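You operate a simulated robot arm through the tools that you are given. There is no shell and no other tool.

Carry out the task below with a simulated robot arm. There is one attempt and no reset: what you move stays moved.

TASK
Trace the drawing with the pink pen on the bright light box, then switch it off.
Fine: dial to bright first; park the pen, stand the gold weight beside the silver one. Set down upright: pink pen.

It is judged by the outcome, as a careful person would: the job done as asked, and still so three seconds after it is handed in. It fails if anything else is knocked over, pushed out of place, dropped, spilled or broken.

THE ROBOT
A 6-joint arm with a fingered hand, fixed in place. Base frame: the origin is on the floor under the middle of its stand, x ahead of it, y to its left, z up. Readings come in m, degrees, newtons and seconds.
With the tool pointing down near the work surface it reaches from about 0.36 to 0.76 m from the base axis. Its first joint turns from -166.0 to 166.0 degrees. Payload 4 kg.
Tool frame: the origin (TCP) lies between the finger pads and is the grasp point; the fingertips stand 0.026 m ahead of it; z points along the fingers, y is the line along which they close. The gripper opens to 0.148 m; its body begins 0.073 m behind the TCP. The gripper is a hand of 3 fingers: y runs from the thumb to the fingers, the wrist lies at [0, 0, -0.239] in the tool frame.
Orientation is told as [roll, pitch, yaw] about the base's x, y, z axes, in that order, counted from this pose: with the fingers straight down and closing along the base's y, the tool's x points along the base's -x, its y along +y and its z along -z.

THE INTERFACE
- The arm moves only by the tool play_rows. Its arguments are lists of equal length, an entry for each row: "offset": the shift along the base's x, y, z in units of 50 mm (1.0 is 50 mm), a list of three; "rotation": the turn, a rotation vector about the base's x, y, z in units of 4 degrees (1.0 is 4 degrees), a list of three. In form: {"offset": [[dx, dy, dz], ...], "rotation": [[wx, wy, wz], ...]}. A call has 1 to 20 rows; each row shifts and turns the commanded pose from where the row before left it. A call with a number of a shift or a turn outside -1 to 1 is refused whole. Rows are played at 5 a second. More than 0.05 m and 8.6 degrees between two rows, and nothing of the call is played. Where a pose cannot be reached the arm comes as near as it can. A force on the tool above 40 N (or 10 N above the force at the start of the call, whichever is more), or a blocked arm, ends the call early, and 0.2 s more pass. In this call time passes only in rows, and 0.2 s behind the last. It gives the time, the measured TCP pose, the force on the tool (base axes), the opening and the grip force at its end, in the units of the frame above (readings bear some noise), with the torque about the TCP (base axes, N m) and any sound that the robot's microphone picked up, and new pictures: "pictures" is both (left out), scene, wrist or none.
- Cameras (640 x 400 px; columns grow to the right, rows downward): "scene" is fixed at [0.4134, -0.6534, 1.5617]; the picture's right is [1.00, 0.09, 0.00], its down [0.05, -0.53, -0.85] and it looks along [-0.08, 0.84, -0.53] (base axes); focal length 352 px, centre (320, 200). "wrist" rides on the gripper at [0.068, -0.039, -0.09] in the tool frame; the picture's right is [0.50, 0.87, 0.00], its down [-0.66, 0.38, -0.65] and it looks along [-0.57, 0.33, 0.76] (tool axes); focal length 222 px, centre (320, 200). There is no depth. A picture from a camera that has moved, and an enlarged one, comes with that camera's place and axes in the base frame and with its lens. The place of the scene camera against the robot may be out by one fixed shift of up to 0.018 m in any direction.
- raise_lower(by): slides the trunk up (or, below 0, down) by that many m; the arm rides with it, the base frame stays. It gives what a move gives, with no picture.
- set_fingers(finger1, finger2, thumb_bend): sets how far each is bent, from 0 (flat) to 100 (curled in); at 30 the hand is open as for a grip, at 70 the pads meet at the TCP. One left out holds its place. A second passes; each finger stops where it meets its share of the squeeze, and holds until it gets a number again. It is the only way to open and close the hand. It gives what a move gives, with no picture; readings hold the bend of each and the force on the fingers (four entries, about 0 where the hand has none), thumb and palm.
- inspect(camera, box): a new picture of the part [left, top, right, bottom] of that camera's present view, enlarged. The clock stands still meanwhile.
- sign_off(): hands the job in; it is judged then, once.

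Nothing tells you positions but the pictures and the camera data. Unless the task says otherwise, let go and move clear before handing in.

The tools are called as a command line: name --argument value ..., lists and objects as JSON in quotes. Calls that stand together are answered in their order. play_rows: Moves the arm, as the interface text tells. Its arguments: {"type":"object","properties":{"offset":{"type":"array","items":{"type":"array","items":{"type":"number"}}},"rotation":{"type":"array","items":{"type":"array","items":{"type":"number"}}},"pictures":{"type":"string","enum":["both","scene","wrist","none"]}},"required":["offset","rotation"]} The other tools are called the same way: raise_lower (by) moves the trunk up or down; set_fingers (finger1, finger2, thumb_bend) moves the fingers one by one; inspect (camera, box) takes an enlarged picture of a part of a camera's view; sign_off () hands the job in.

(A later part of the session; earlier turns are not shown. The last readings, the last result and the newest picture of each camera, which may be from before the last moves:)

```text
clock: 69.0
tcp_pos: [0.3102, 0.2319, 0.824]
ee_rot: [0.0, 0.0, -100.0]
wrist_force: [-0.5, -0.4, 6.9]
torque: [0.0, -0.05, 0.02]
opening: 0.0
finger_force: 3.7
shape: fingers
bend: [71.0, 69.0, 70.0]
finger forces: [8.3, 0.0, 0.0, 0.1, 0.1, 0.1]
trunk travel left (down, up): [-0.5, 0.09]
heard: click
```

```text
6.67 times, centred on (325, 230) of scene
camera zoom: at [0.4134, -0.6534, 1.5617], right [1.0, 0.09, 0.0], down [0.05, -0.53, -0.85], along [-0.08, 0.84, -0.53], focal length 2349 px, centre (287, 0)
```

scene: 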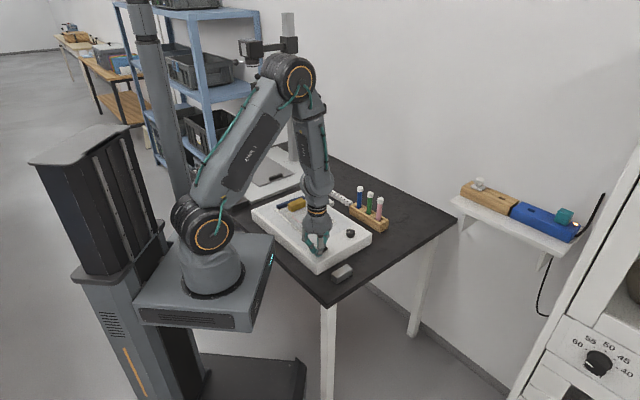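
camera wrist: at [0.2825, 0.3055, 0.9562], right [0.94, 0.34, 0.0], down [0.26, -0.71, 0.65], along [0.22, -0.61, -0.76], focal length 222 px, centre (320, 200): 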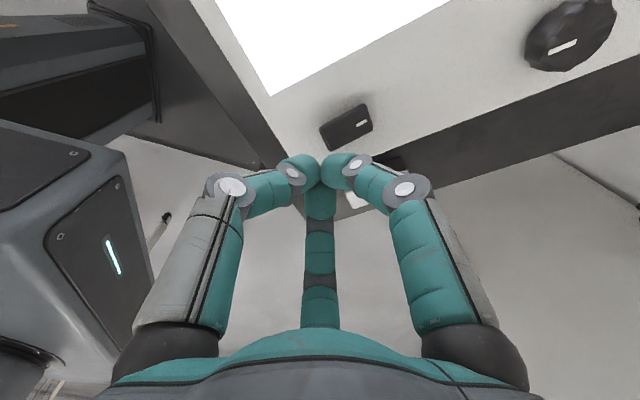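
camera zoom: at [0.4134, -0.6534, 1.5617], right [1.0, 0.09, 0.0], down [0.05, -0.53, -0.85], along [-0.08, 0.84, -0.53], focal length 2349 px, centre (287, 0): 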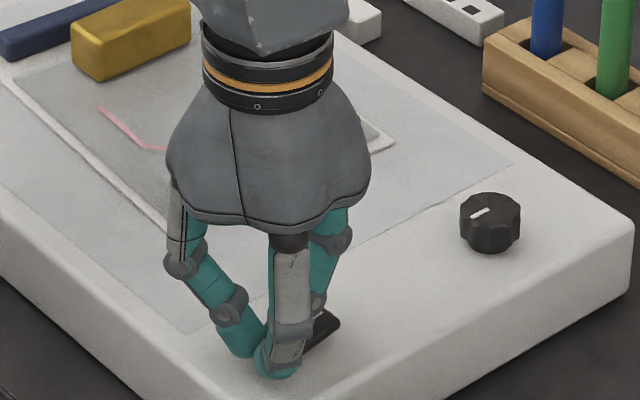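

Click heard and the panel is dark: the box is off. I lift and move to view the gold weight closely.

play_rows --offset '[[0, 0, 0.3], [0, 0, 0.8], [0, 0, 1], [-0.45, 0.8, 0], [-0.45, 0.8, 0], [-0.45, 0.8, 0], [-0.45, 0.8, 0], [-0.45, 0.8, 0]]' --rotation '[[0, 0, 0], [0, 0, 0], [0, 0, 0], [0, 0, 1], [0, 0, 1], [0, 0, 1], [0, 0, 1], [0, 0, 1]]' --pictures "none"

set_fingers --finger1 30 --finger2 30 --thumb_bend 30

inspect --camera "wrist" --box '[0, 0, 640, 400]'

inspect --camera "scene" --box '[260, 190, 380, 290]'

inspect --camera "scene" --box '[310, 240, 370, 300]'

inspect --camera "scene" --box '[270, 190, 310, 220]'

```text
clock: 70.8
tcp_pos: [0.1961, 0.431, 0.9284]
ee_rot: [0.0, 0.1, -80.0]
wrist_force: [-0.5, 0.1, 0.1]
torque: [0.03, 0.0, 0.0]
opening: 0.0
finger_force: 0.2
shape: fingers
bend: [70.0, 69.0, 70.0]
finger forces: [0.0, 0.0, 0.0, 0.0, 0.0, 0.0]
trunk travel left (down, up): [-0.5, 0.09]
```

```text
clock: 71.8
tcp_pos: [0.1957, 0.4309, 0.9293]
ee_rot: [-0.1, 0.1, -80.1]
wrist_force: [0.3, -0.7, -0.6]
torque: [0.0, 0.01, -0.01]
opening: 0.1265
finger_force: 0.1
shape: fingers
bend: [30.0, 30.0, 30.0]
finger forces: [0.1, 0.0, 0.0, 0.0, 0.0, 0.0]
trunk travel left (down, up): [-0.5, 0.09]
```

```text
1.00 times, centred on (320, 200) of wrist (not enlarged: the box is as wide or as high as the picture)
camera zoom: at [0.1468, 0.4898, 1.0191], right [0.77, 0.64, 0.0], down [0.49, -0.58, 0.65], along [0.42, -0.5, -0.76], focal length 222 px, centre (320, 200)
```

zoom: 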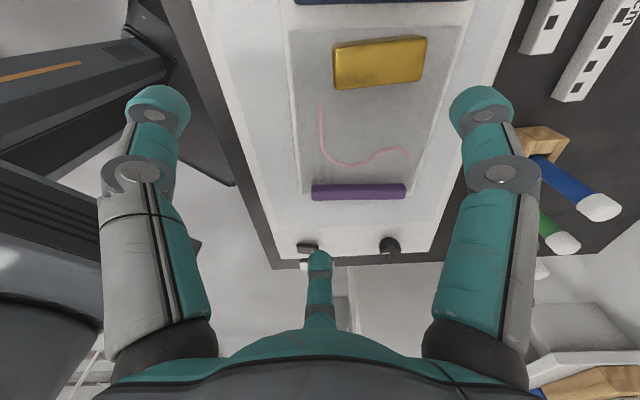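

```text
4.00 times, centred on (320, 240) of scene
camera zoom: at [0.4134, -0.6534, 1.5617], right [1.0, 0.09, 0.0], down [0.05, -0.53, -0.85], along [-0.08, 0.84, -0.53], focal length 1410 px, centre (320, 40)
```

zoom: 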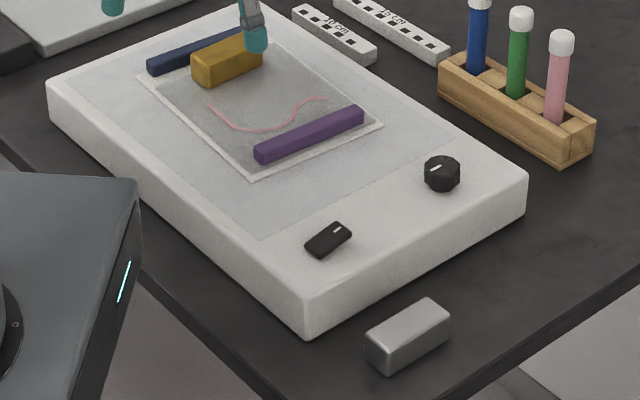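

```text
6.67 times, centred on (340, 270) of scene
camera zoom: at [0.4134, -0.6534, 1.5617], right [1.0, 0.09, 0.0], down [0.05, -0.53, -0.85], along [-0.08, 0.84, -0.53], focal length 2349 px, centre (187, -267)
```

zoom: 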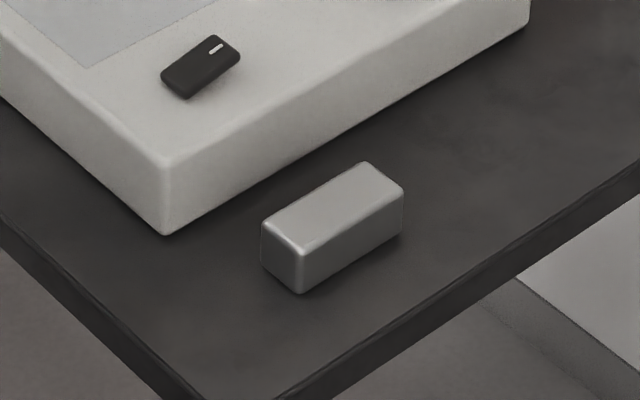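

```text
13.33 times, centred on (290, 205) of scene
camera zoom: at [0.4134, -0.6534, 1.5617], right [1.0, 0.09, 0.0], down [0.05, -0.53, -0.85], along [-0.08, 0.84, -0.53], focal length 4698 px, centre (720, 133)
```

zoom: 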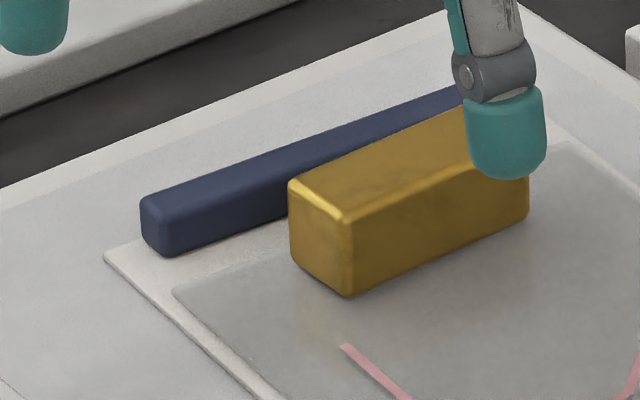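

Gold is a ~7×3×2.7 cm bar at ≈(0.202, 0.495), axis ≈43°, same kind as the silver bar at ≈(0.39, 0.183) lying along 45°. I'll place gold end-on beside silver around (0.45, 0.243). First I turn the hand across the gold bar and hover.

play_rows --offset '[[0.016, 0.077, 0], [0.016, 0.077, 0], [0.016, 0.077, 0], [0.016, 0.077, 0], [0.016, 0.077, 0], [0.016, 0.077, 0], [0.016, 0.077, 0], [0.016, 0.077, 0], [0.016, 0.077, 0], [0.016, 0.077, 0], [0.016, 0.077, 0], [0.016, 0.077, 0], [0.016, 0.077, 0], [0.016, 0.077, 0], [0.016, 0.077, 0]]' --rotation '[[0, 0, -0.955], [0, 0, -0.955], [0, 0, -0.955], [0, 0, -0.955], [0, 0, -0.955], [0, 0, -0.955], [0, 0, -0.955], [0, 0, -0.955], [0, 0, -0.955], [0, 0, -0.955], [0, 0, -0.955], [0, 0, -0.955], [0, 0, -0.955], [0, 0, -0.955], [0, 0, -0.955]]' --pictures "both"

inspect --camera "wrist" --box '[200, 20, 440, 220]'

inspect --camera "scene" --box '[255, 160, 345, 230]'

```text
clock: 75.0
tcp_pos: [0.2089, 0.4901, 0.9284]
ee_rot: [0.0, 0.0, -137.4]
wrist_force: [0.6, -0.1, 0.1]
torque: [0.01, -0.03, 0.01]
opening: 0.1265
finger_force: 0.1
shape: fingers
bend: [30.0, 30.0, 30.0]
finger forces: [0.0, 0.0, 0.1, 0.0, 0.0, 0.0]
trunk travel left (down, up): [-0.5, 0.09]
camera wrist: at [0.2326, 0.5635, 1.0187], right [0.95, -0.3, 0.0], down [-0.23, -0.72, 0.65], along [-0.2, -0.62, -0.76], focal length 222 px, centre (320, 200)
```

scene: 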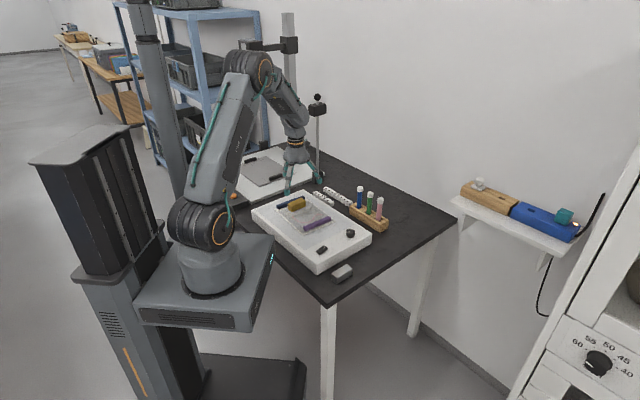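
wrist: 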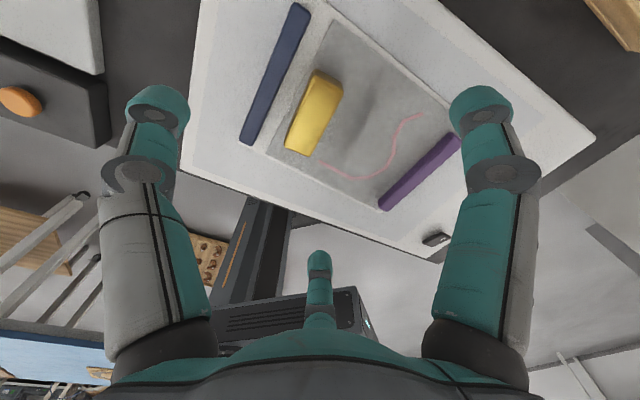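

```text
2.00 times, centred on (320, 120) of wrist
camera zoom: at [0.2326, 0.5635, 1.0187], right [0.95, -0.3, 0.0], down [-0.23, -0.72, 0.65], along [-0.2, -0.62, -0.76], focal length 444 px, centre (320, 360)
```

zoom: 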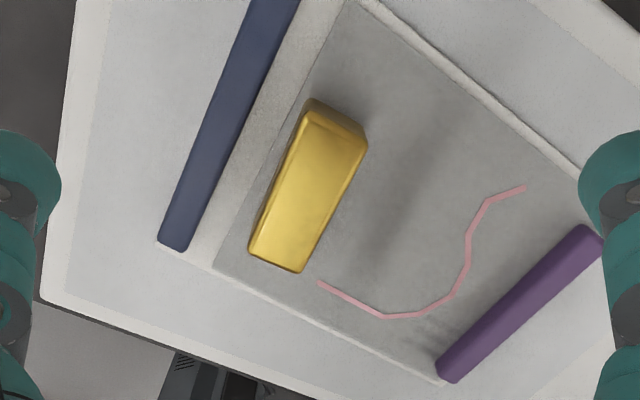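

```text
5.71 times, centred on (300, 195) of scene
camera zoom: at [0.4134, -0.6534, 1.5617], right [1.0, 0.09, 0.0], down [0.05, -0.53, -0.85], along [-0.08, 0.84, -0.53], focal length 2014 px, centre (434, 229)
```

zoom: 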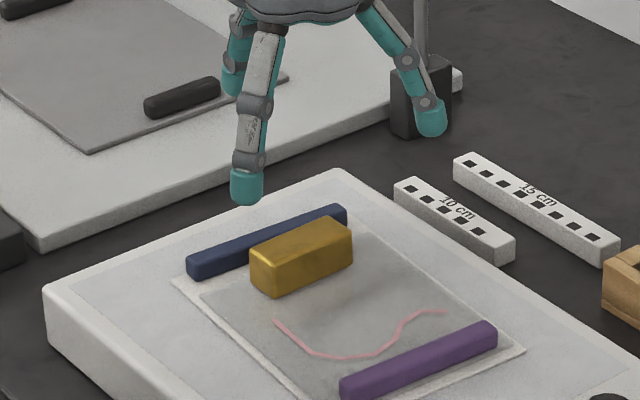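

Gold centre refined to ≈(0.203, 0.495), axis ≈44.5°; the TCP is positioned so thumb and fingers touch together. Pre-closing a bit and lowering.

set_fingers --finger1 43 --finger2 43 --thumb_bend 43

play_rows --offset '[[0, -0.01, -0.5], [0, 0, -0.6], [0, 0, -0.5]]' --rotation '[[0, 0, 0.45], [0, 0, 0], [0, 0, 0]]' --pictures "none"

inspect --camera "wrist" --box '[180, 60, 460, 260]'

inspect --camera "scene" --box '[265, 180, 325, 230]'

```text
clock: 76.0
tcp_pos: [0.2088, 0.4903, 0.9279]
ee_rot: [-0.1, -0.1, -137.5]
wrist_force: [0.0, 0.5, -0.1]
torque: [0.01, -0.02, -0.03]
opening: 0.0858
finger_force: 0.0
shape: fingers
bend: [43.0, 43.0, 43.0]
finger forces: [0.0, 0.0, 0.0, 0.0, 0.1, 0.0]
trunk travel left (down, up): [-0.5, 0.09]
```

```text
clock: 76.8
tcp_pos: [0.2094, 0.4896, 0.8483]
ee_rot: [0.0, 0.0, -135.5]
wrist_force: [0.2, -0.2, -0.6]
torque: [-0.02, 0.0, 0.0]
opening: 0.086
finger_force: 0.1
shape: fingers
bend: [43.0, 43.0, 43.0]
finger forces: [0.0, 0.0, 0.0, 0.0, 0.1, 0.1]
trunk travel left (down, up): [-0.5, 0.09]
```

```text
2.00 times, centred on (320, 160) of wrist
camera zoom: at [0.2301, 0.5637, 0.9378], right [0.96, -0.27, 0.0], down [-0.2, -0.73, 0.65], along [-0.18, -0.63, -0.76], focal length 444 px, centre (320, 280)
```

zoom: 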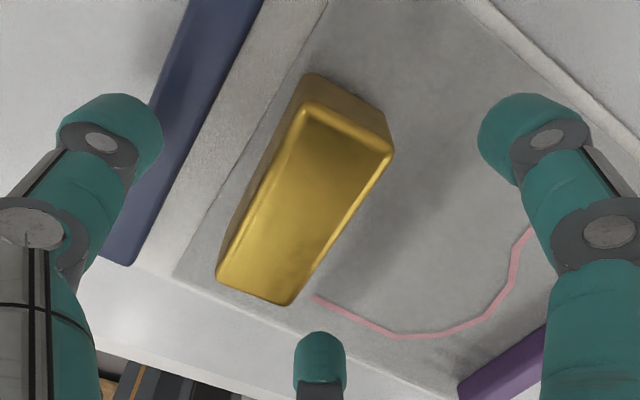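

```text
8.00 times, centred on (295, 205) of scene
camera zoom: at [0.4134, -0.6534, 1.5617], right [1.0, 0.09, 0.0], down [0.05, -0.53, -0.85], along [-0.08, 0.84, -0.53], focal length 2819 px, centre (520, 160)
```

zoom: 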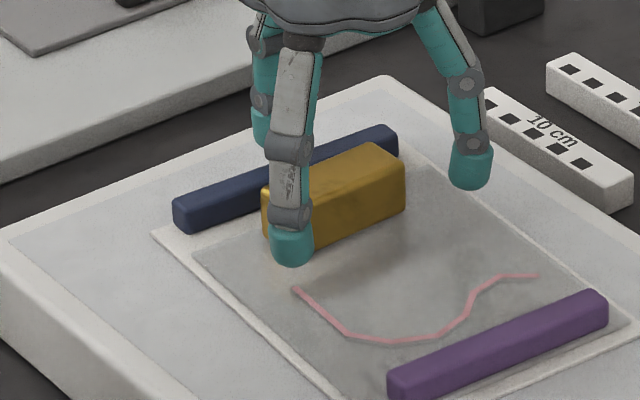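

Gold is well placed between the fingers. Lowering the last 12 mm and closing gently.

play_rows --offset '[[0, 0, -0.13], [0, 0, -0.12]]' --rotation '[[0, 0, 0], [0, 0, 0]]' --pictures "none"

set_fingers --finger1 56 --finger2 56 --thumb_bend 57

inspect --camera "wrist" --box '[180, 60, 460, 260]'

inspect --camera "scene" --box '[265, 180, 325, 230]'

```text
clock: 77.4
tcp_pos: [0.2091, 0.4895, 0.8373]
ee_rot: [-0.1, 0.1, -135.6]
wrist_force: [1.6, -1.1, 16.1]
torque: [0.65, 0.63, -0.01]
opening: 0.0862
finger_force: 8.3
shape: fingers
bend: [43.0, 43.0, 42.0]
finger forces: [0.0, 0.1, 0.0, 0.0, 16.1, 0.0]
trunk travel left (down, up): [-0.5, 0.09]
```

```text
clock: 78.4
tcp_pos: [0.2076, 0.4899, 0.8388]
ee_rot: [-0.1, 0.2, -135.6]
wrist_force: [-6.3, 10.9, 36.8]
torque: [1.79, 1.64, -0.16]
opening: 0.0628
finger_force: 18.0
shape: fingers
bend: [56.0, 56.0, 49.0]
finger forces: [0.1, 0.0, 0.1, 0.1, 37.0, 0.0]
trunk travel left (down, up): [-0.5, 0.09]
```

```text
2.00 times, centred on (320, 160) of wrist
camera zoom: at [0.2295, 0.5634, 0.9281], right [0.96, -0.27, 0.0], down [-0.2, -0.73, 0.65], along [-0.17, -0.63, -0.76], focal length 444 px, centre (320, 280)
```

zoom: 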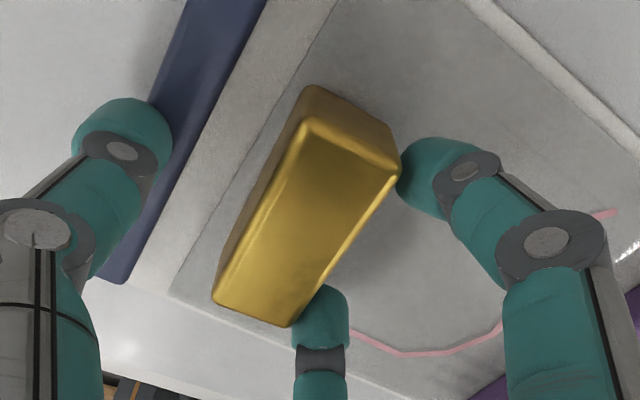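

```text
8.00 times, centred on (295, 205) of scene
camera zoom: at [0.4134, -0.6534, 1.5617], right [1.0, 0.09, 0.0], down [0.05, -0.53, -0.85], along [-0.08, 0.84, -0.53], focal length 2819 px, centre (520, 160)
```

zoom: 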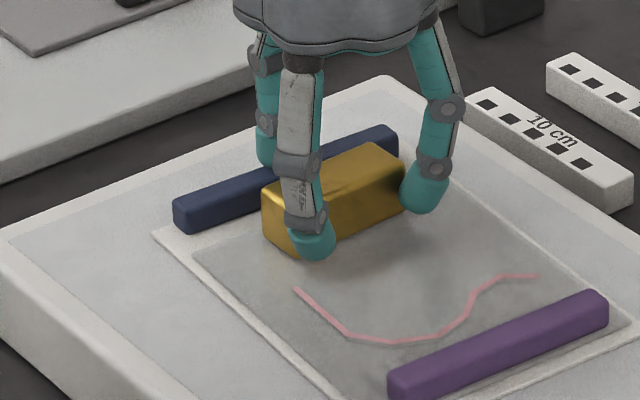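

The thumb landed on the navy bar (16→37 N). I raise immediately to take the load off it.

play_rows --offset '[[0, 0, 0.12], [0, 0, 0.2], [0, 0, 0.3]]' --rotation '[[0, 0, 0], [0, 0, 0], [0, 0, 0]]' --pictures "none"

inspect --camera "wrist" --box '[180, 40, 460, 240]'

inspect --camera "scene" --box '[265, 180, 325, 230]'

```text
clock: 79.2
tcp_pos: [0.2076, 0.4884, 0.8669]
ee_rot: [0.1, -0.2, -135.5]
wrist_force: [-0.4, -0.1, -0.2]
torque: [0.01, -0.01, 0.01]
opening: 0.0429
finger_force: 0.1
shape: fingers
bend: [56.0, 56.0, 56.0]
finger forces: [0.0, 0.0, 0.1, 0.0, 0.1, 0.0]
trunk travel left (down, up): [-0.5, 0.09]
```

```text
2.00 times, centred on (320, 140) of wrist
camera zoom: at [0.2301, 0.5626, 0.9564], right [0.96, -0.27, 0.0], down [-0.2, -0.73, 0.66], along [-0.18, -0.63, -0.76], focal length 444 px, centre (320, 320)
```

zoom: 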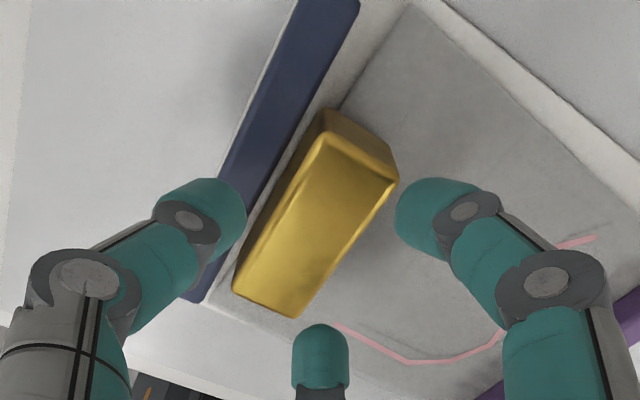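

```text
8.00 times, centred on (295, 205) of scene
camera zoom: at [0.4134, -0.6534, 1.5617], right [1.0, 0.09, 0.0], down [0.05, -0.53, -0.85], along [-0.08, 0.84, -0.53], focal length 2819 px, centre (520, 160)
```

zoom: 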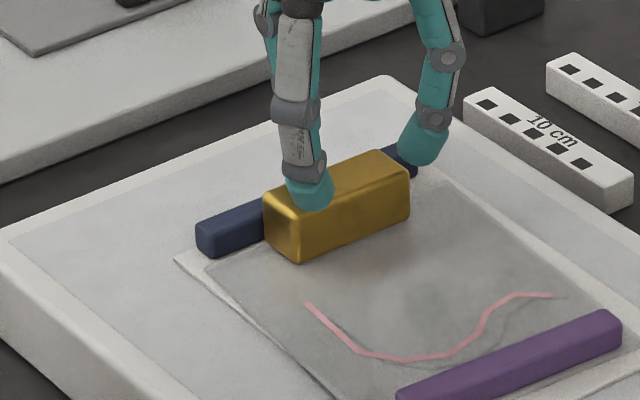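

The thumb's closing dragged the navy bar and the sheet about a centimetre toward the gold. I inspect the damage carefully.

inspect --camera "scene" --box '[255, 185, 355, 255]'

inspect --camera "scene" --box '[286, 200, 336, 232]'

inspect --camera "wrist" --box '[0, 0, 640, 400]'

```text
5.71 times, centred on (305, 220) of scene
camera zoom: at [0.4134, -0.6534, 1.5617], right [1.0, 0.09, 0.0], down [0.05, -0.53, -0.85], along [-0.08, 0.84, -0.53], focal length 2014 px, centre (406, 86)
```

zoom: 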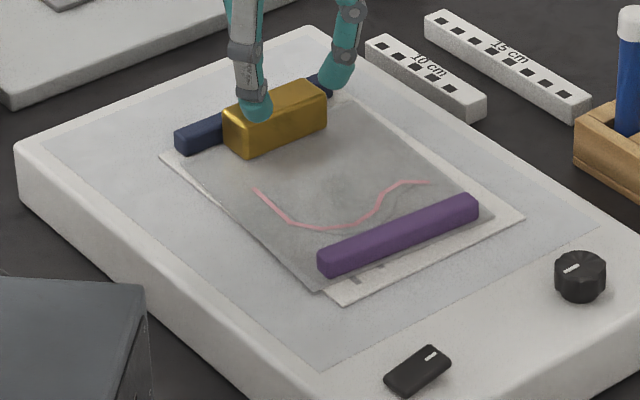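

```text
12.50 times, centred on (311, 216) of scene
camera zoom: at [0.4134, -0.6534, 1.5617], right [1.0, 0.09, 0.0], down [0.05, -0.53, -0.85], along [-0.08, 0.84, -0.53], focal length 4405 px, centre (432, 0)
```

zoom: 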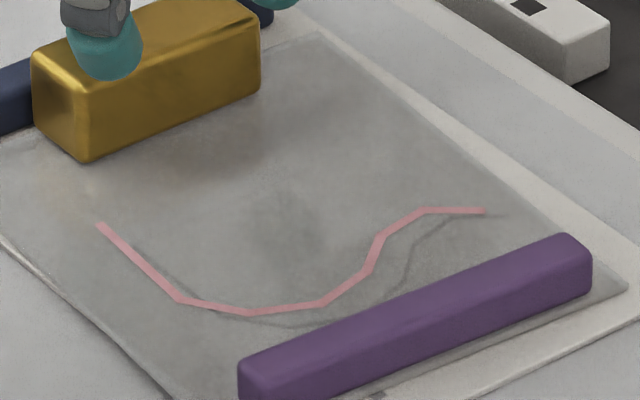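

```text
1.00 times, centred on (320, 200) of wrist (not enlarged: the box is as wide or as high as the picture)
camera zoom: at [0.2301, 0.5626, 0.9564], right [0.96, -0.27, 0.0], down [-0.2, -0.73, 0.66], along [-0.18, -0.63, -0.76], focal length 222 px, centre (320, 200)
```

zoom: 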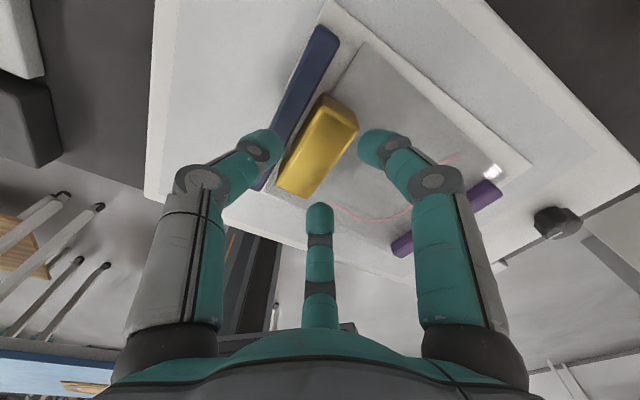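

The navy bar, drawing sheet, tracing sheet and purple bar were dragged ~1.5–2 cm toward the gold; I'll need to put them back. First the gold must come off. I measure its current place precisely.

set_fingers --finger1 40 --finger2 40 --thumb_bend 40

play_rows --offset '[[0, 0, 0.5], [0, 0, 0.5]]' --rotation '[[0, 0, 0], [0, 0, 0]]' --pictures "none"

inspect --camera "wrist" --box '[240, 30, 400, 170]'

inspect --camera "scene" --box '[270, 190, 310, 220]'

inspect --camera "scene" --box '[272, 192, 352, 242]'

```text
clock: 80.2
tcp_pos: [0.2083, 0.4901, 0.867]
ee_rot: [0.0, 0.0, -135.5]
wrist_force: [-0.3, 0.5, 0.4]
torque: [-0.02, 0.0, -0.03]
opening: 0.0946
finger_force: 0.0
shape: fingers
bend: [40.0, 40.0, 40.0]
finger forces: [0.0, 0.0, 0.0, 0.1, 0.0, 0.0]
trunk travel left (down, up): [-0.5, 0.09]
```

```text
clock: 80.8
tcp_pos: [0.2092, 0.4894, 0.9169]
ee_rot: [0.1, 0.0, -135.6]
wrist_force: [-0.5, 0.1, 0.4]
torque: [-0.01, 0.01, 0.01]
opening: 0.0948
finger_force: 0.1
shape: fingers
bend: [40.0, 40.0, 40.0]
finger forces: [0.0, 0.1, 0.0, 0.0, 0.0, 0.0]
trunk travel left (down, up): [-0.5, 0.09]
```

```text
2.86 times, centred on (320, 100) of wrist
camera zoom: at [0.2298, 0.5636, 1.0071], right [0.96, -0.27, 0.0], down [-0.2, -0.73, 0.65], along [-0.18, -0.63, -0.76], focal length 635 px, centre (320, 486)
```

zoom: 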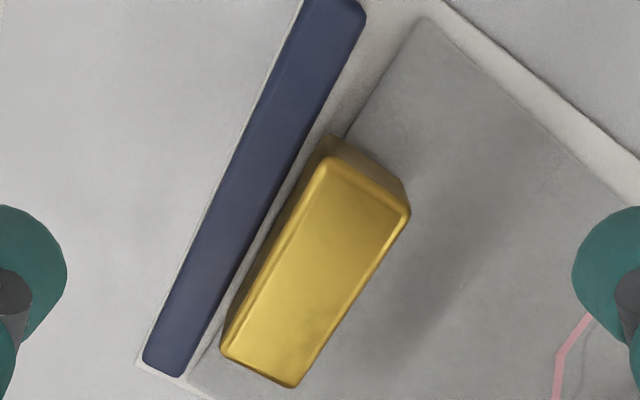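

```text
13.33 times, centred on (290, 205) of scene
camera zoom: at [0.4134, -0.6534, 1.5617], right [1.0, 0.09, 0.0], down [0.05, -0.53, -0.85], along [-0.08, 0.84, -0.53], focal length 4698 px, centre (720, 133)
```

zoom: 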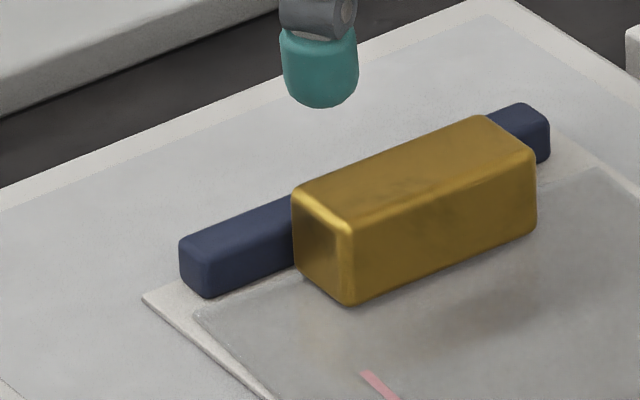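

```text
8.00 times, centred on (312, 217) of scene
camera zoom: at [0.4134, -0.6534, 1.5617], right [1.0, 0.09, 0.0], down [0.05, -0.53, -0.85], along [-0.08, 0.84, -0.53], focal length 2819 px, centre (384, 64)
```

zoom: 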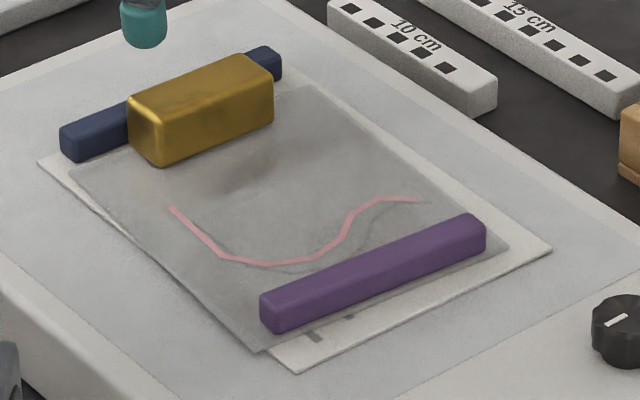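

Gold is now ≈(0.207, 0.490), axis 45°, close to the navy bar (top ≈0.807). I pre-close the fingers so the thumb clears the navy bar, align, and lower only to z≈0.8395.

set_fingers --finger1 54 --finger2 54 --thumb_bend 55

play_rows --offset '[[0.07, -0.1, -0.4], [0, 0, -0.6], [0, 0, -0.4]]' --rotation '[[0, 0, 0.1], [0, 0, 0], [0, 0, 0]]' --pictures "none"

inspect --camera "wrist" --box '[200, 60, 440, 240]'

inspect --camera "scene" --box '[270, 180, 320, 220]'

```text
clock: 81.8
tcp_pos: [0.2081, 0.4896, 0.9169]
ee_rot: [0.0, -0.1, -135.5]
wrist_force: [0.3, 0.9, 0.3]
torque: [0.02, 0.0, 0.0]
opening: 0.048
finger_force: 0.0
shape: fingers
bend: [54.0, 54.0, 55.0]
finger forces: [0.0, 0.0, 0.0, 0.1, 0.0, 0.1]
trunk travel left (down, up): [-0.5, 0.09]
```

```text
clock: 82.6
tcp_pos: [0.2115, 0.485, 0.8467]
ee_rot: [0.0, 0.0, -135.1]
wrist_force: [0.0, -0.5, 0.4]
torque: [-0.04, 0.0, 0.0]
opening: 0.0479
finger_force: 0.0
shape: fingers
bend: [54.0, 54.0, 55.0]
finger forces: [0.0, 0.1, 0.0, 0.1, 0.0, 0.1]
trunk travel left (down, up): [-0.5, 0.09]
```

```text
2.22 times, centred on (320, 150) of wrist
camera zoom: at [0.2325, 0.5587, 0.9372], right [0.97, -0.26, 0.0], down [-0.2, -0.73, 0.65], along [-0.17, -0.63, -0.76], focal length 494 px, centre (320, 311)
```

zoom: 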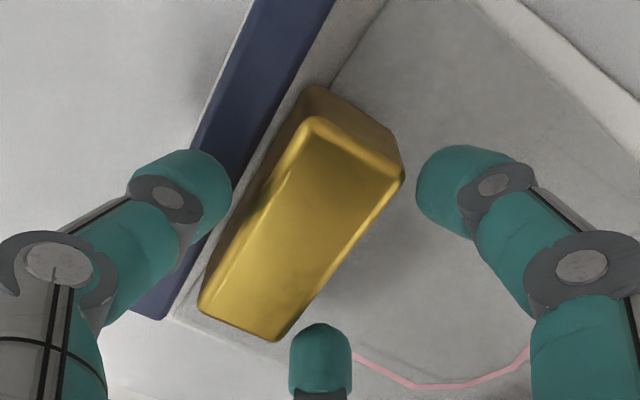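

```text
10.00 times, centred on (295, 200) of scene
camera zoom: at [0.4134, -0.6534, 1.5617], right [1.0, 0.09, 0.0], down [0.05, -0.53, -0.85], along [-0.08, 0.84, -0.53], focal length 3524 px, centre (570, 200)
```

zoom: 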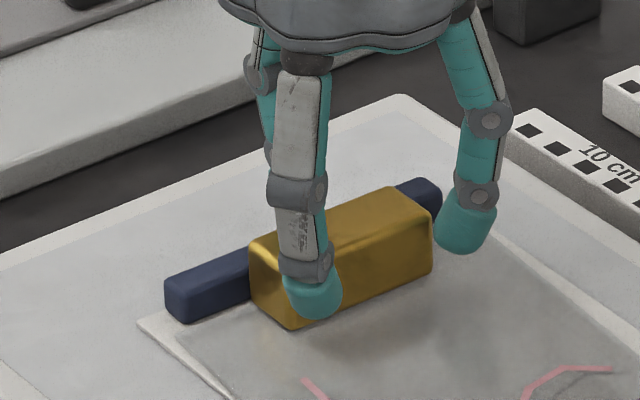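

play_rows --offset '[[0.03, -0.03, -0.07], [0, 0, -0.06]]' --rotation '[[0, 0, 0], [0, 0, 0]]' --pictures "none"

inspect --camera "wrist" --box '[200, 80, 440, 240]'

inspect --camera "scene" --box '[270, 180, 320, 220]'

```text
clock: 83.2
tcp_pos: [0.2127, 0.4821, 0.8409]
ee_rot: [-0.2, 0.1, -135.1]
wrist_force: [-2.3, -0.2, 13.8]
torque: [0.37, 0.49, 0.05]
opening: 0.0477
finger_force: 7.5
shape: fingers
bend: [54.0, 54.0, 55.0]
finger forces: [0.0, 0.0, 0.1, 0.0, 14.5, 0.1]
trunk travel left (down, up): [-0.5, 0.09]
```

```text
2.50 times, centred on (320, 160) of wrist
camera zoom: at [0.234, 0.5571, 0.932], right [0.97, -0.26, 0.0], down [-0.2, -0.73, 0.65], along [-0.17, -0.63, -0.76], focal length 555 px, centre (320, 300)
```

zoom: 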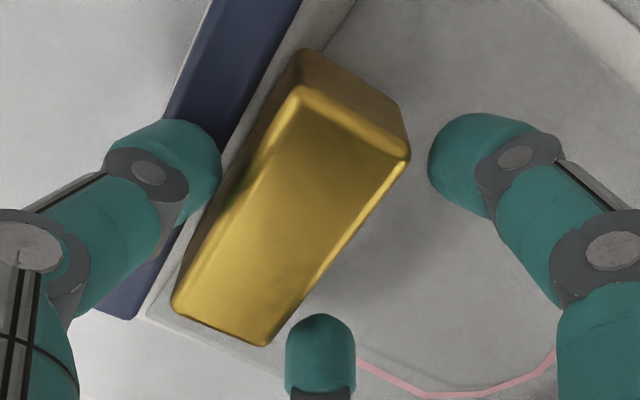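

```text
10.00 times, centred on (295, 200) of scene
camera zoom: at [0.4134, -0.6534, 1.5617], right [1.0, 0.09, 0.0], down [0.05, -0.53, -0.85], along [-0.08, 0.84, -0.53], focal length 3524 px, centre (570, 200)
```

zoom: 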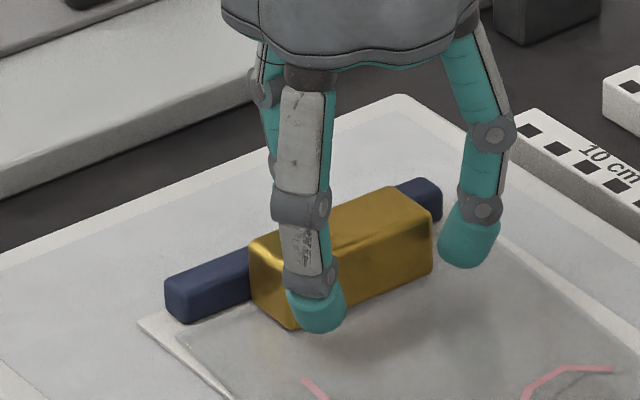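

The thumb tip reaches lower than assumed and is again on the navy bar (14 N), but nothing has slid. I can use this: with this pressure I drag the navy bar and sheet back the way they came, in small steps.

play_rows --offset '[[-0.08, 0.0775, 0], [-0.08, 0.0775, 0]]' --rotation '[[0, 0, 0], [0, 0, 0]]' --pictures "none"

inspect --camera "scene" --box '[272, 192, 352, 242]'

inspect --camera "wrist" --box '[200, 80, 440, 240]'

```text
clock: 83.8
tcp_pos: [0.2058, 0.4902, 0.8411]
ee_rot: [0.0, 0.0, -135.2]
wrist_force: [2.8, -3.9, 10.5]
torque: [0.07, 0.15, 0.02]
opening: 0.0422
finger_force: 5.8
shape: fingers
bend: [54.0, 54.0, 58.0]
finger forces: [0.7, 0.6, 0.0, 0.1, 9.6, 0.0]
trunk travel left (down, up): [-0.5, 0.09]
```

```text
8.00 times, centred on (312, 217) of scene
camera zoom: at [0.4134, -0.6534, 1.5617], right [1.0, 0.09, 0.0], down [0.05, -0.53, -0.85], along [-0.08, 0.84, -0.53], focal length 2819 px, centre (384, 64)
```

zoom: 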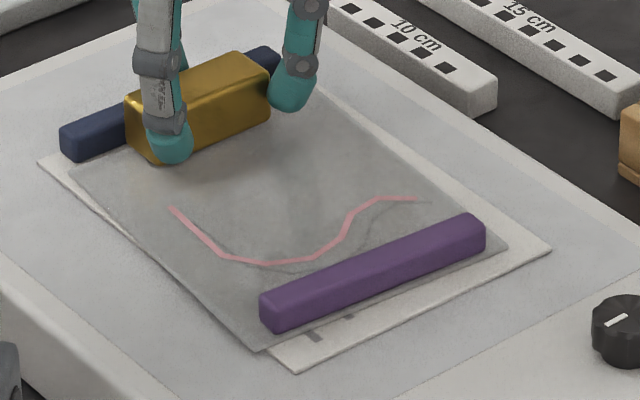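

```text
2.50 times, centred on (320, 160) of wrist
camera zoom: at [0.2271, 0.5642, 0.9308], right [0.97, -0.26, 0.0], down [-0.2, -0.73, 0.65], along [-0.17, -0.63, -0.76], focal length 555 px, centre (320, 300)
```

zoom: 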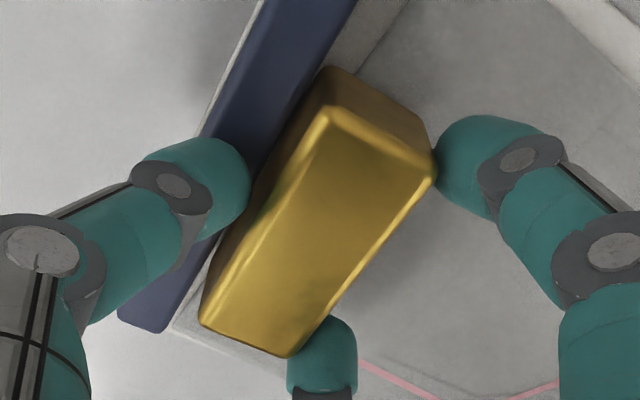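

The sheet didn't follow (the thumb just flexed), but the fingers now straddle the gold nicely. I raise 2.5 mm to free the navy bar, then grip the gold by its upper part.

play_rows --offset '[[0, 0, 0.03], [0, 0, 0.03]]' --rotation '[[0, 0, 0], [0, 0, 0]]' --pictures "none"

inspect --camera "wrist" --box '[200, 80, 440, 240]'

```text
clock: 84.4
tcp_pos: [0.2058, 0.4916, 0.8431]
ee_rot: [0.0, 0.0, -135.2]
wrist_force: [0.1, -1.2, 0.0]
torque: [0.02, 0.02, -0.01]
opening: 0.0483
finger_force: 0.0
shape: fingers
bend: [54.0, 54.0, 55.0]
finger forces: [0.4, 0.2, 0.1, 0.0, 0.0, 0.0]
trunk travel left (down, up): [-0.5, 0.09]
```

```text
2.50 times, centred on (320, 160) of wrist
camera zoom: at [0.2265, 0.5649, 0.9333], right [0.97, -0.26, 0.0], down [-0.2, -0.73, 0.65], along [-0.17, -0.63, -0.76], focal length 555 px, centre (320, 300)
```

zoom: 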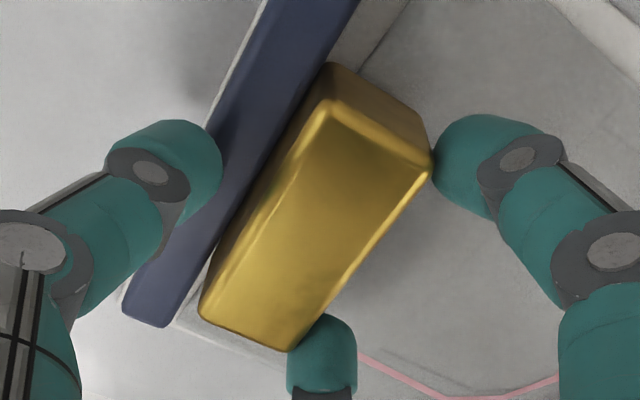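

play_rows --offset '[[0, 0, 0.03]]' --rotation '[[0, 0, 0]]' --pictures "none"

set_fingers --thumb_bend 68

inspect --camera "wrist" --box '[200, 80, 440, 240]'

inspect --camera "scene" --box '[272, 192, 352, 242]'

```text
clock: 84.8
tcp_pos: [0.2069, 0.4904, 0.845]
ee_rot: [-0.1, 0.0, -135.1]
wrist_force: [0.0, 0.0, -0.7]
torque: [0.0, -0.02, 0.0]
opening: 0.0481
finger_force: 0.1
shape: fingers
bend: [54.0, 54.0, 55.0]
finger forces: [0.4, 0.2, 0.1, 0.0, 0.0, 0.0]
trunk travel left (down, up): [-0.5, 0.09]
```

```text
clock: 85.8
tcp_pos: [0.2047, 0.492, 0.8464]
ee_rot: [0.0, 0.1, -135.2]
wrist_force: [-0.5, 0.7, 0.9]
torque: [0.0, 0.03, -0.01]
opening: 0.0384
finger_force: 5.2
shape: fingers
bend: [53.0, 53.0, 64.0]
finger forces: [2.5, 2.3, 0.0, 0.0, 5.4, 0.0]
trunk travel left (down, up): [-0.5, 0.09]
```

```text
2.50 times, centred on (320, 160) of wrist
camera zoom: at [0.2268, 0.5653, 0.9353], right [0.97, -0.26, 0.0], down [-0.2, -0.73, 0.65], along [-0.17, -0.63, -0.76], focal length 555 px, centre (320, 300)
```

zoom: 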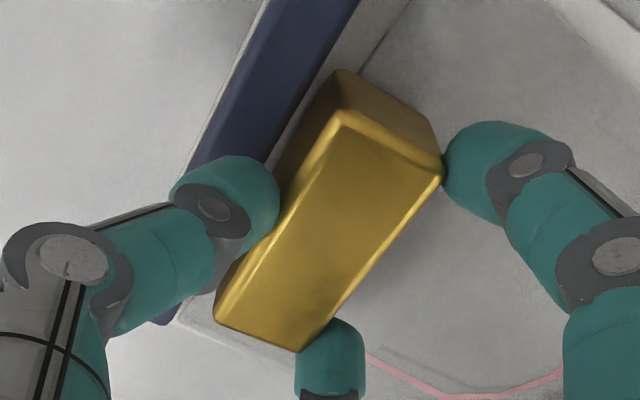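

```text
8.00 times, centred on (312, 217) of scene
camera zoom: at [0.4134, -0.6534, 1.5617], right [1.0, 0.09, 0.0], down [0.05, -0.53, -0.85], along [-0.08, 0.84, -0.53], focal length 2819 px, centre (384, 64)
```

zoom: 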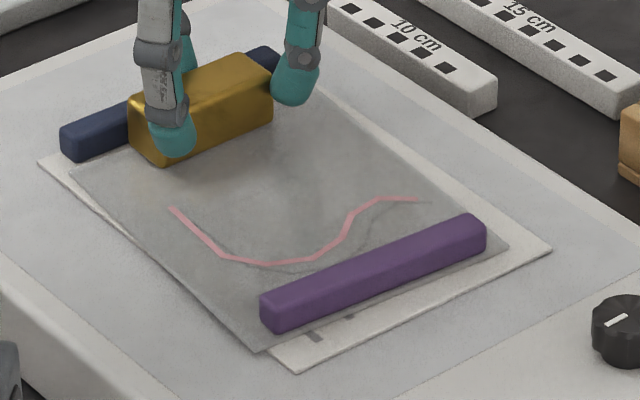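

Gripped (5.4 N thumb vs 2.5+2.3 N). I tighten a little and test-lift slowly.

set_fingers --finger1 64 --finger2 64 --thumb_bend 76

play_rows --offset '[[0, 0, 0.08], [0, 0, 0.1], [0, 0, 0.12]]' --rotation '[[0, 0, 0], [0, 0, 0], [0, 0, 0]]' --pictures "none"

inspect --camera "scene" --box '[272, 182, 332, 222]'

inspect --camera "wrist" --box '[200, 80, 440, 240]'

```text
clock: 86.8
tcp_pos: [0.2058, 0.4903, 0.8442]
ee_rot: [0.0, 0.1, -135.2]
wrist_force: [-1.1, -0.2, 0.5]
torque: [-0.02, -0.02, 0.0]
opening: 0.035
finger_force: 15.5
shape: fingers
bend: [55.0, 55.0, 67.0]
finger forces: [7.6, 7.5, 0.0, 0.1, 15.4, 0.0]
trunk travel left (down, up): [-0.5, 0.09]
```

```text
clock: 87.6
tcp_pos: [0.2059, 0.4907, 0.8602]
ee_rot: [0.0, 0.1, -135.2]
wrist_force: [-0.7, -0.2, -3.8]
torque: [-0.01, 0.04, -0.01]
opening: 0.0346
finger_force: 15.0
shape: fingers
bend: [55.0, 55.0, 67.0]
finger forces: [7.6, 7.5, 0.0, 0.0, 14.9, 0.0]
trunk travel left (down, up): [-0.5, 0.09]
```

```text
10.00 times, centred on (302, 202) of scene
camera zoom: at [0.4134, -0.6534, 1.5617], right [1.0, 0.09, 0.0], down [0.05, -0.53, -0.85], along [-0.08, 0.84, -0.53], focal length 3524 px, centre (500, 180)
```

zoom: 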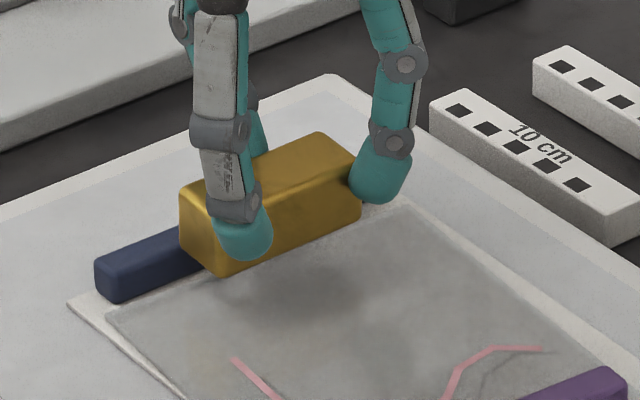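

```text
2.50 times, centred on (320, 160) of wrist
camera zoom: at [0.2267, 0.5655, 0.95], right [0.97, -0.26, 0.0], down [-0.2, -0.73, 0.65], along [-0.17, -0.63, -0.76], focal length 555 px, centre (320, 300)
```

zoom: 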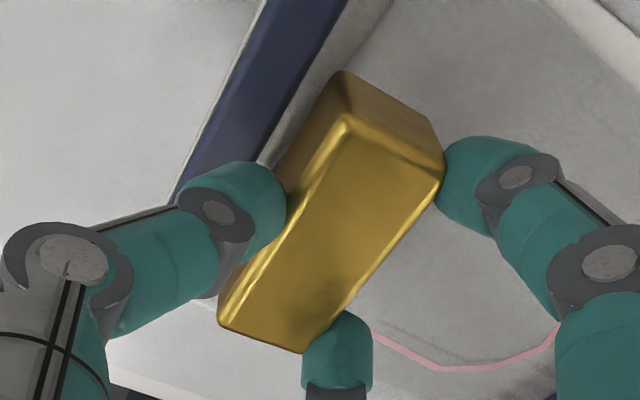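

Gold lifted cleanly (~3.5 N). I raise it, carry it over the box's corner region to beside the silver weight, and hover for a check.

play_rows --offset '[[0, 0, 0.5], [0, 0, 0.5], [0, 0, 0.5], [0.553, -0.55, 0], [0.553, -0.55, 0], [0.553, -0.55, 0], [0.553, -0.55, 0], [0.553, -0.55, 0], [0.553, -0.55, 0], [0.553, -0.55, 0], [0.553, -0.55, 0], [0.553, -0.55, 0]]' --rotation '[[0, 0, 0], [0, 0, 0], [0, 0, 0], [0, 0, 0], [0, 0, 0], [0, 0, 0], [0, 0, 0], [0, 0, 0], [0, 0, 0], [0, 0, 0], [0, 0, 0], [0, 0, 0]]' --pictures "both"

inspect --camera "scene" --box '[310, 200, 400, 290]'

inspect --camera "wrist" --box '[160, 40, 480, 240]'

```text
clock: 90.2
tcp_pos: [0.456, 0.2433, 0.936]
ee_rot: [0.1, 0.0, -135.1]
wrist_force: [-0.2, 0.6, -4.0]
torque: [-0.01, 0.01, 0.0]
opening: 0.0343
finger_force: 15.1
shape: fingers
bend: [55.0, 55.0, 67.0]
finger forces: [7.6, 7.5, 0.0, 0.0, 14.8, 0.0]
trunk travel left (down, up): [-0.5, 0.09]
camera wrist: at [0.4765, 0.3178, 1.0254], right [0.97, -0.26, 0.0], down [-0.2, -0.73, 0.65], along [-0.17, -0.63, -0.76], focal length 222 px, centre (320, 200)
```

scene: 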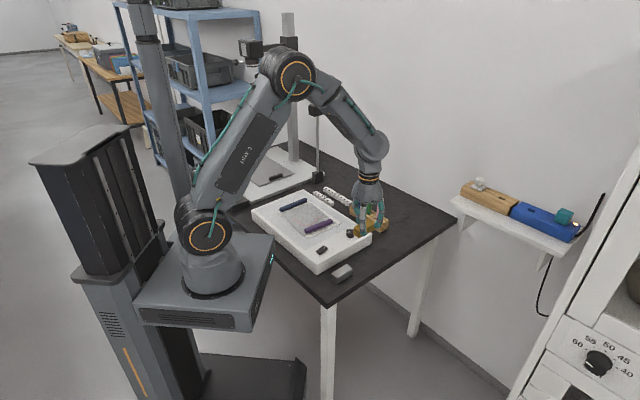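
wrist: 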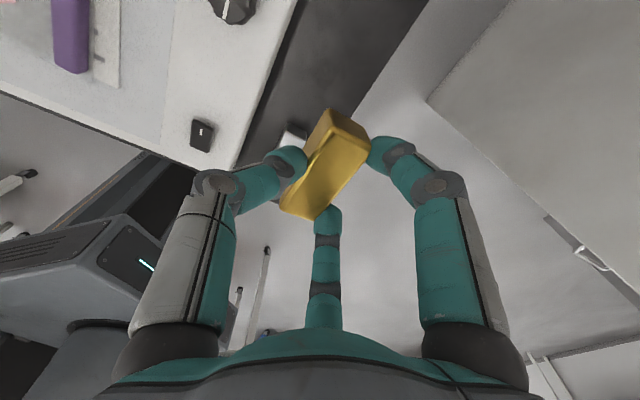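

```text
4.44 times, centred on (355, 245) of scene
camera zoom: at [0.4134, -0.6534, 1.5617], right [1.0, 0.09, 0.0], down [0.05, -0.53, -0.85], along [-0.08, 0.84, -0.53], focal length 1566 px, centre (164, 0)
```

zoom: 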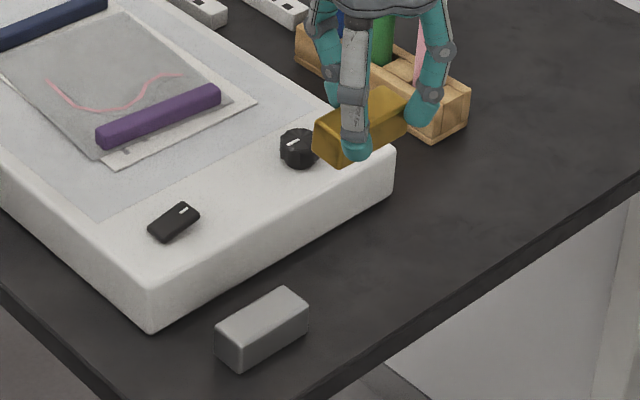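

```text
2.00 times, centred on (320, 140) of wrist
camera zoom: at [0.4765, 0.3178, 1.0254], right [0.97, -0.26, 0.0], down [-0.2, -0.73, 0.65], along [-0.17, -0.63, -0.76], focal length 444 px, centre (320, 320)
```

zoom: 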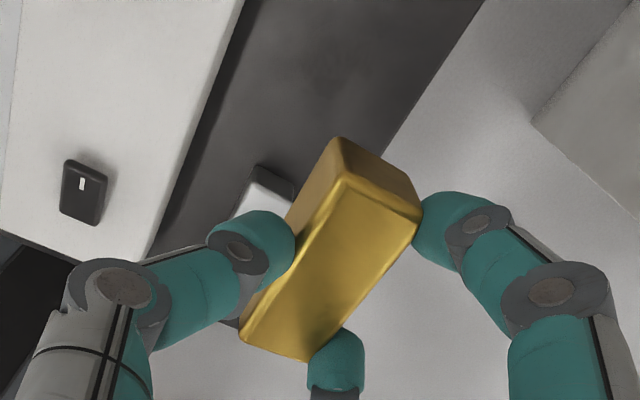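

Silver's near end is at ≈(0.4165, 0.209); I shift the gold a centimetre outward for thumb clearance from the box side, then lower it to just above the table.

play_rows --offset '[[0.15, -0.16, -0.4], [0, 0, -0.7], [0, 0, -0.7], [0, 0, -0.5]]' --rotation '[[0, 0, 0], [0, 0, 0], [0, 0, 0], [0, 0, 0]]' --pictures "none"

inspect --camera "scene" --box '[320, 210, 390, 290]'

inspect --camera "wrist" --box '[160, 40, 480, 240]'

```text
clock: 91.2
tcp_pos: [0.4626, 0.2342, 0.8192]
ee_rot: [-0.1, 0.0, -135.1]
wrist_force: [-0.5, 0.2, -3.7]
torque: [-0.01, -0.02, -0.02]
opening: 0.034
finger_force: 15.4
shape: fingers
bend: [55.0, 55.0, 67.0]
finger forces: [7.6, 7.5, 0.0, 0.0, 14.9, 0.1]
trunk travel left (down, up): [-0.5, 0.09]
```

```text
5.00 times, centred on (355, 250) of scene
camera zoom: at [0.4134, -0.6534, 1.5617], right [1.0, 0.09, 0.0], down [0.05, -0.53, -0.85], along [-0.08, 0.84, -0.53], focal length 1762 px, centre (145, -50)
```

zoom: 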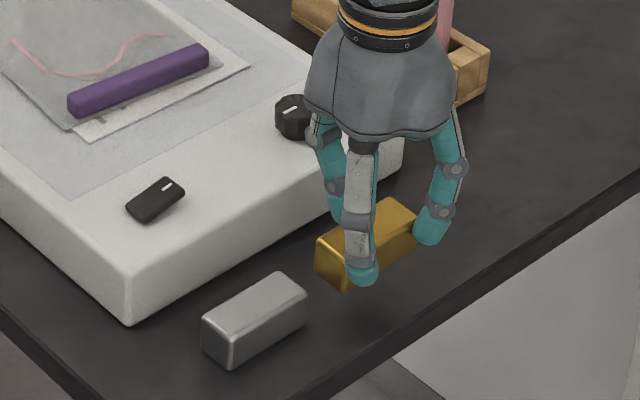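

```text
2.00 times, centred on (320, 140) of wrist
camera zoom: at [0.4842, 0.309, 0.9098], right [0.97, -0.26, 0.0], down [-0.2, -0.73, 0.65], along [-0.17, -0.63, -0.76], focal length 444 px, centre (320, 320)
```

zoom: 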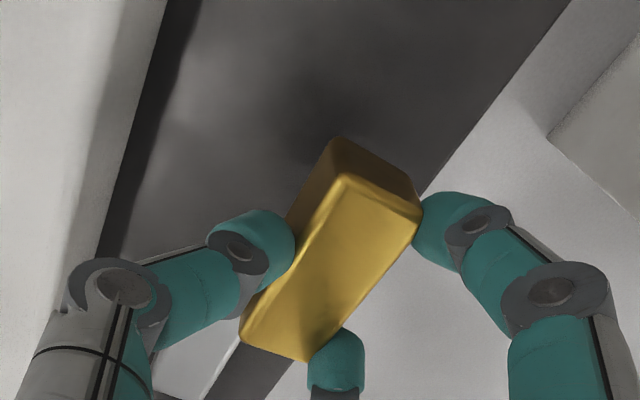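

play_rows --offset '[[0, 0, -0.2], [0, 0, -0.15]]' --rotation '[[0, 0, 0], [0, 0, 0]]' --pictures "none"

inspect --camera "scene" --box '[325, 220, 385, 290]'

inspect --camera "wrist" --box '[0, 0, 640, 400]'

```text
clock: 91.8
tcp_pos: [0.4619, 0.2345, 0.8023]
ee_rot: [0.0, -0.1, -135.2]
wrist_force: [0.3, 0.4, -3.8]
torque: [0.04, 0.03, 0.0]
opening: 0.0342
finger_force: 15.0
shape: fingers
bend: [55.0, 55.0, 67.0]
finger forces: [7.6, 7.5, 0.0, 0.1, 14.9, 0.1]
trunk travel left (down, up): [-0.5, 0.09]
```

```text
5.71 times, centred on (355, 255) of scene
camera zoom: at [0.4134, -0.6534, 1.5617], right [1.0, 0.09, 0.0], down [0.05, -0.53, -0.85], along [-0.08, 0.84, -0.53], focal length 2014 px, centre (120, -114)
```

zoom: 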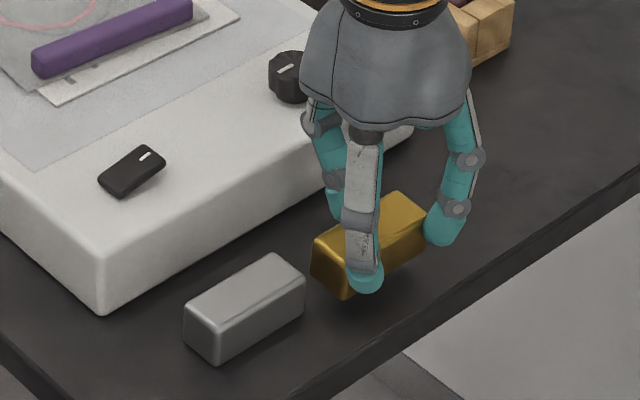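

```text
1.00 times, centred on (320, 200) of wrist (not enlarged: the box is as wide or as high as the picture)
camera zoom: at [0.4837, 0.3094, 0.8922], right [0.97, -0.26, 0.0], down [-0.2, -0.73, 0.65], along [-0.17, -0.63, -0.76], focal length 222 px, centre (320, 200)
```

zoom: 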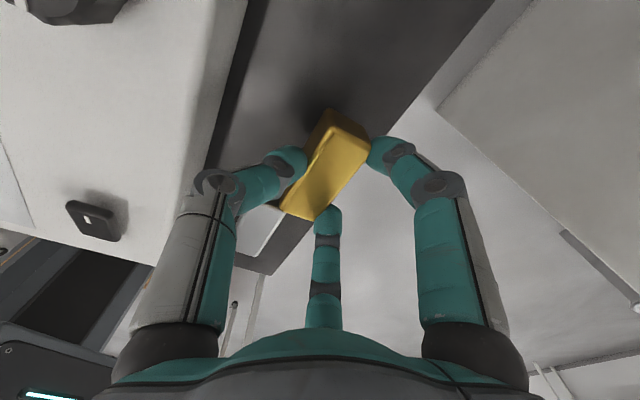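

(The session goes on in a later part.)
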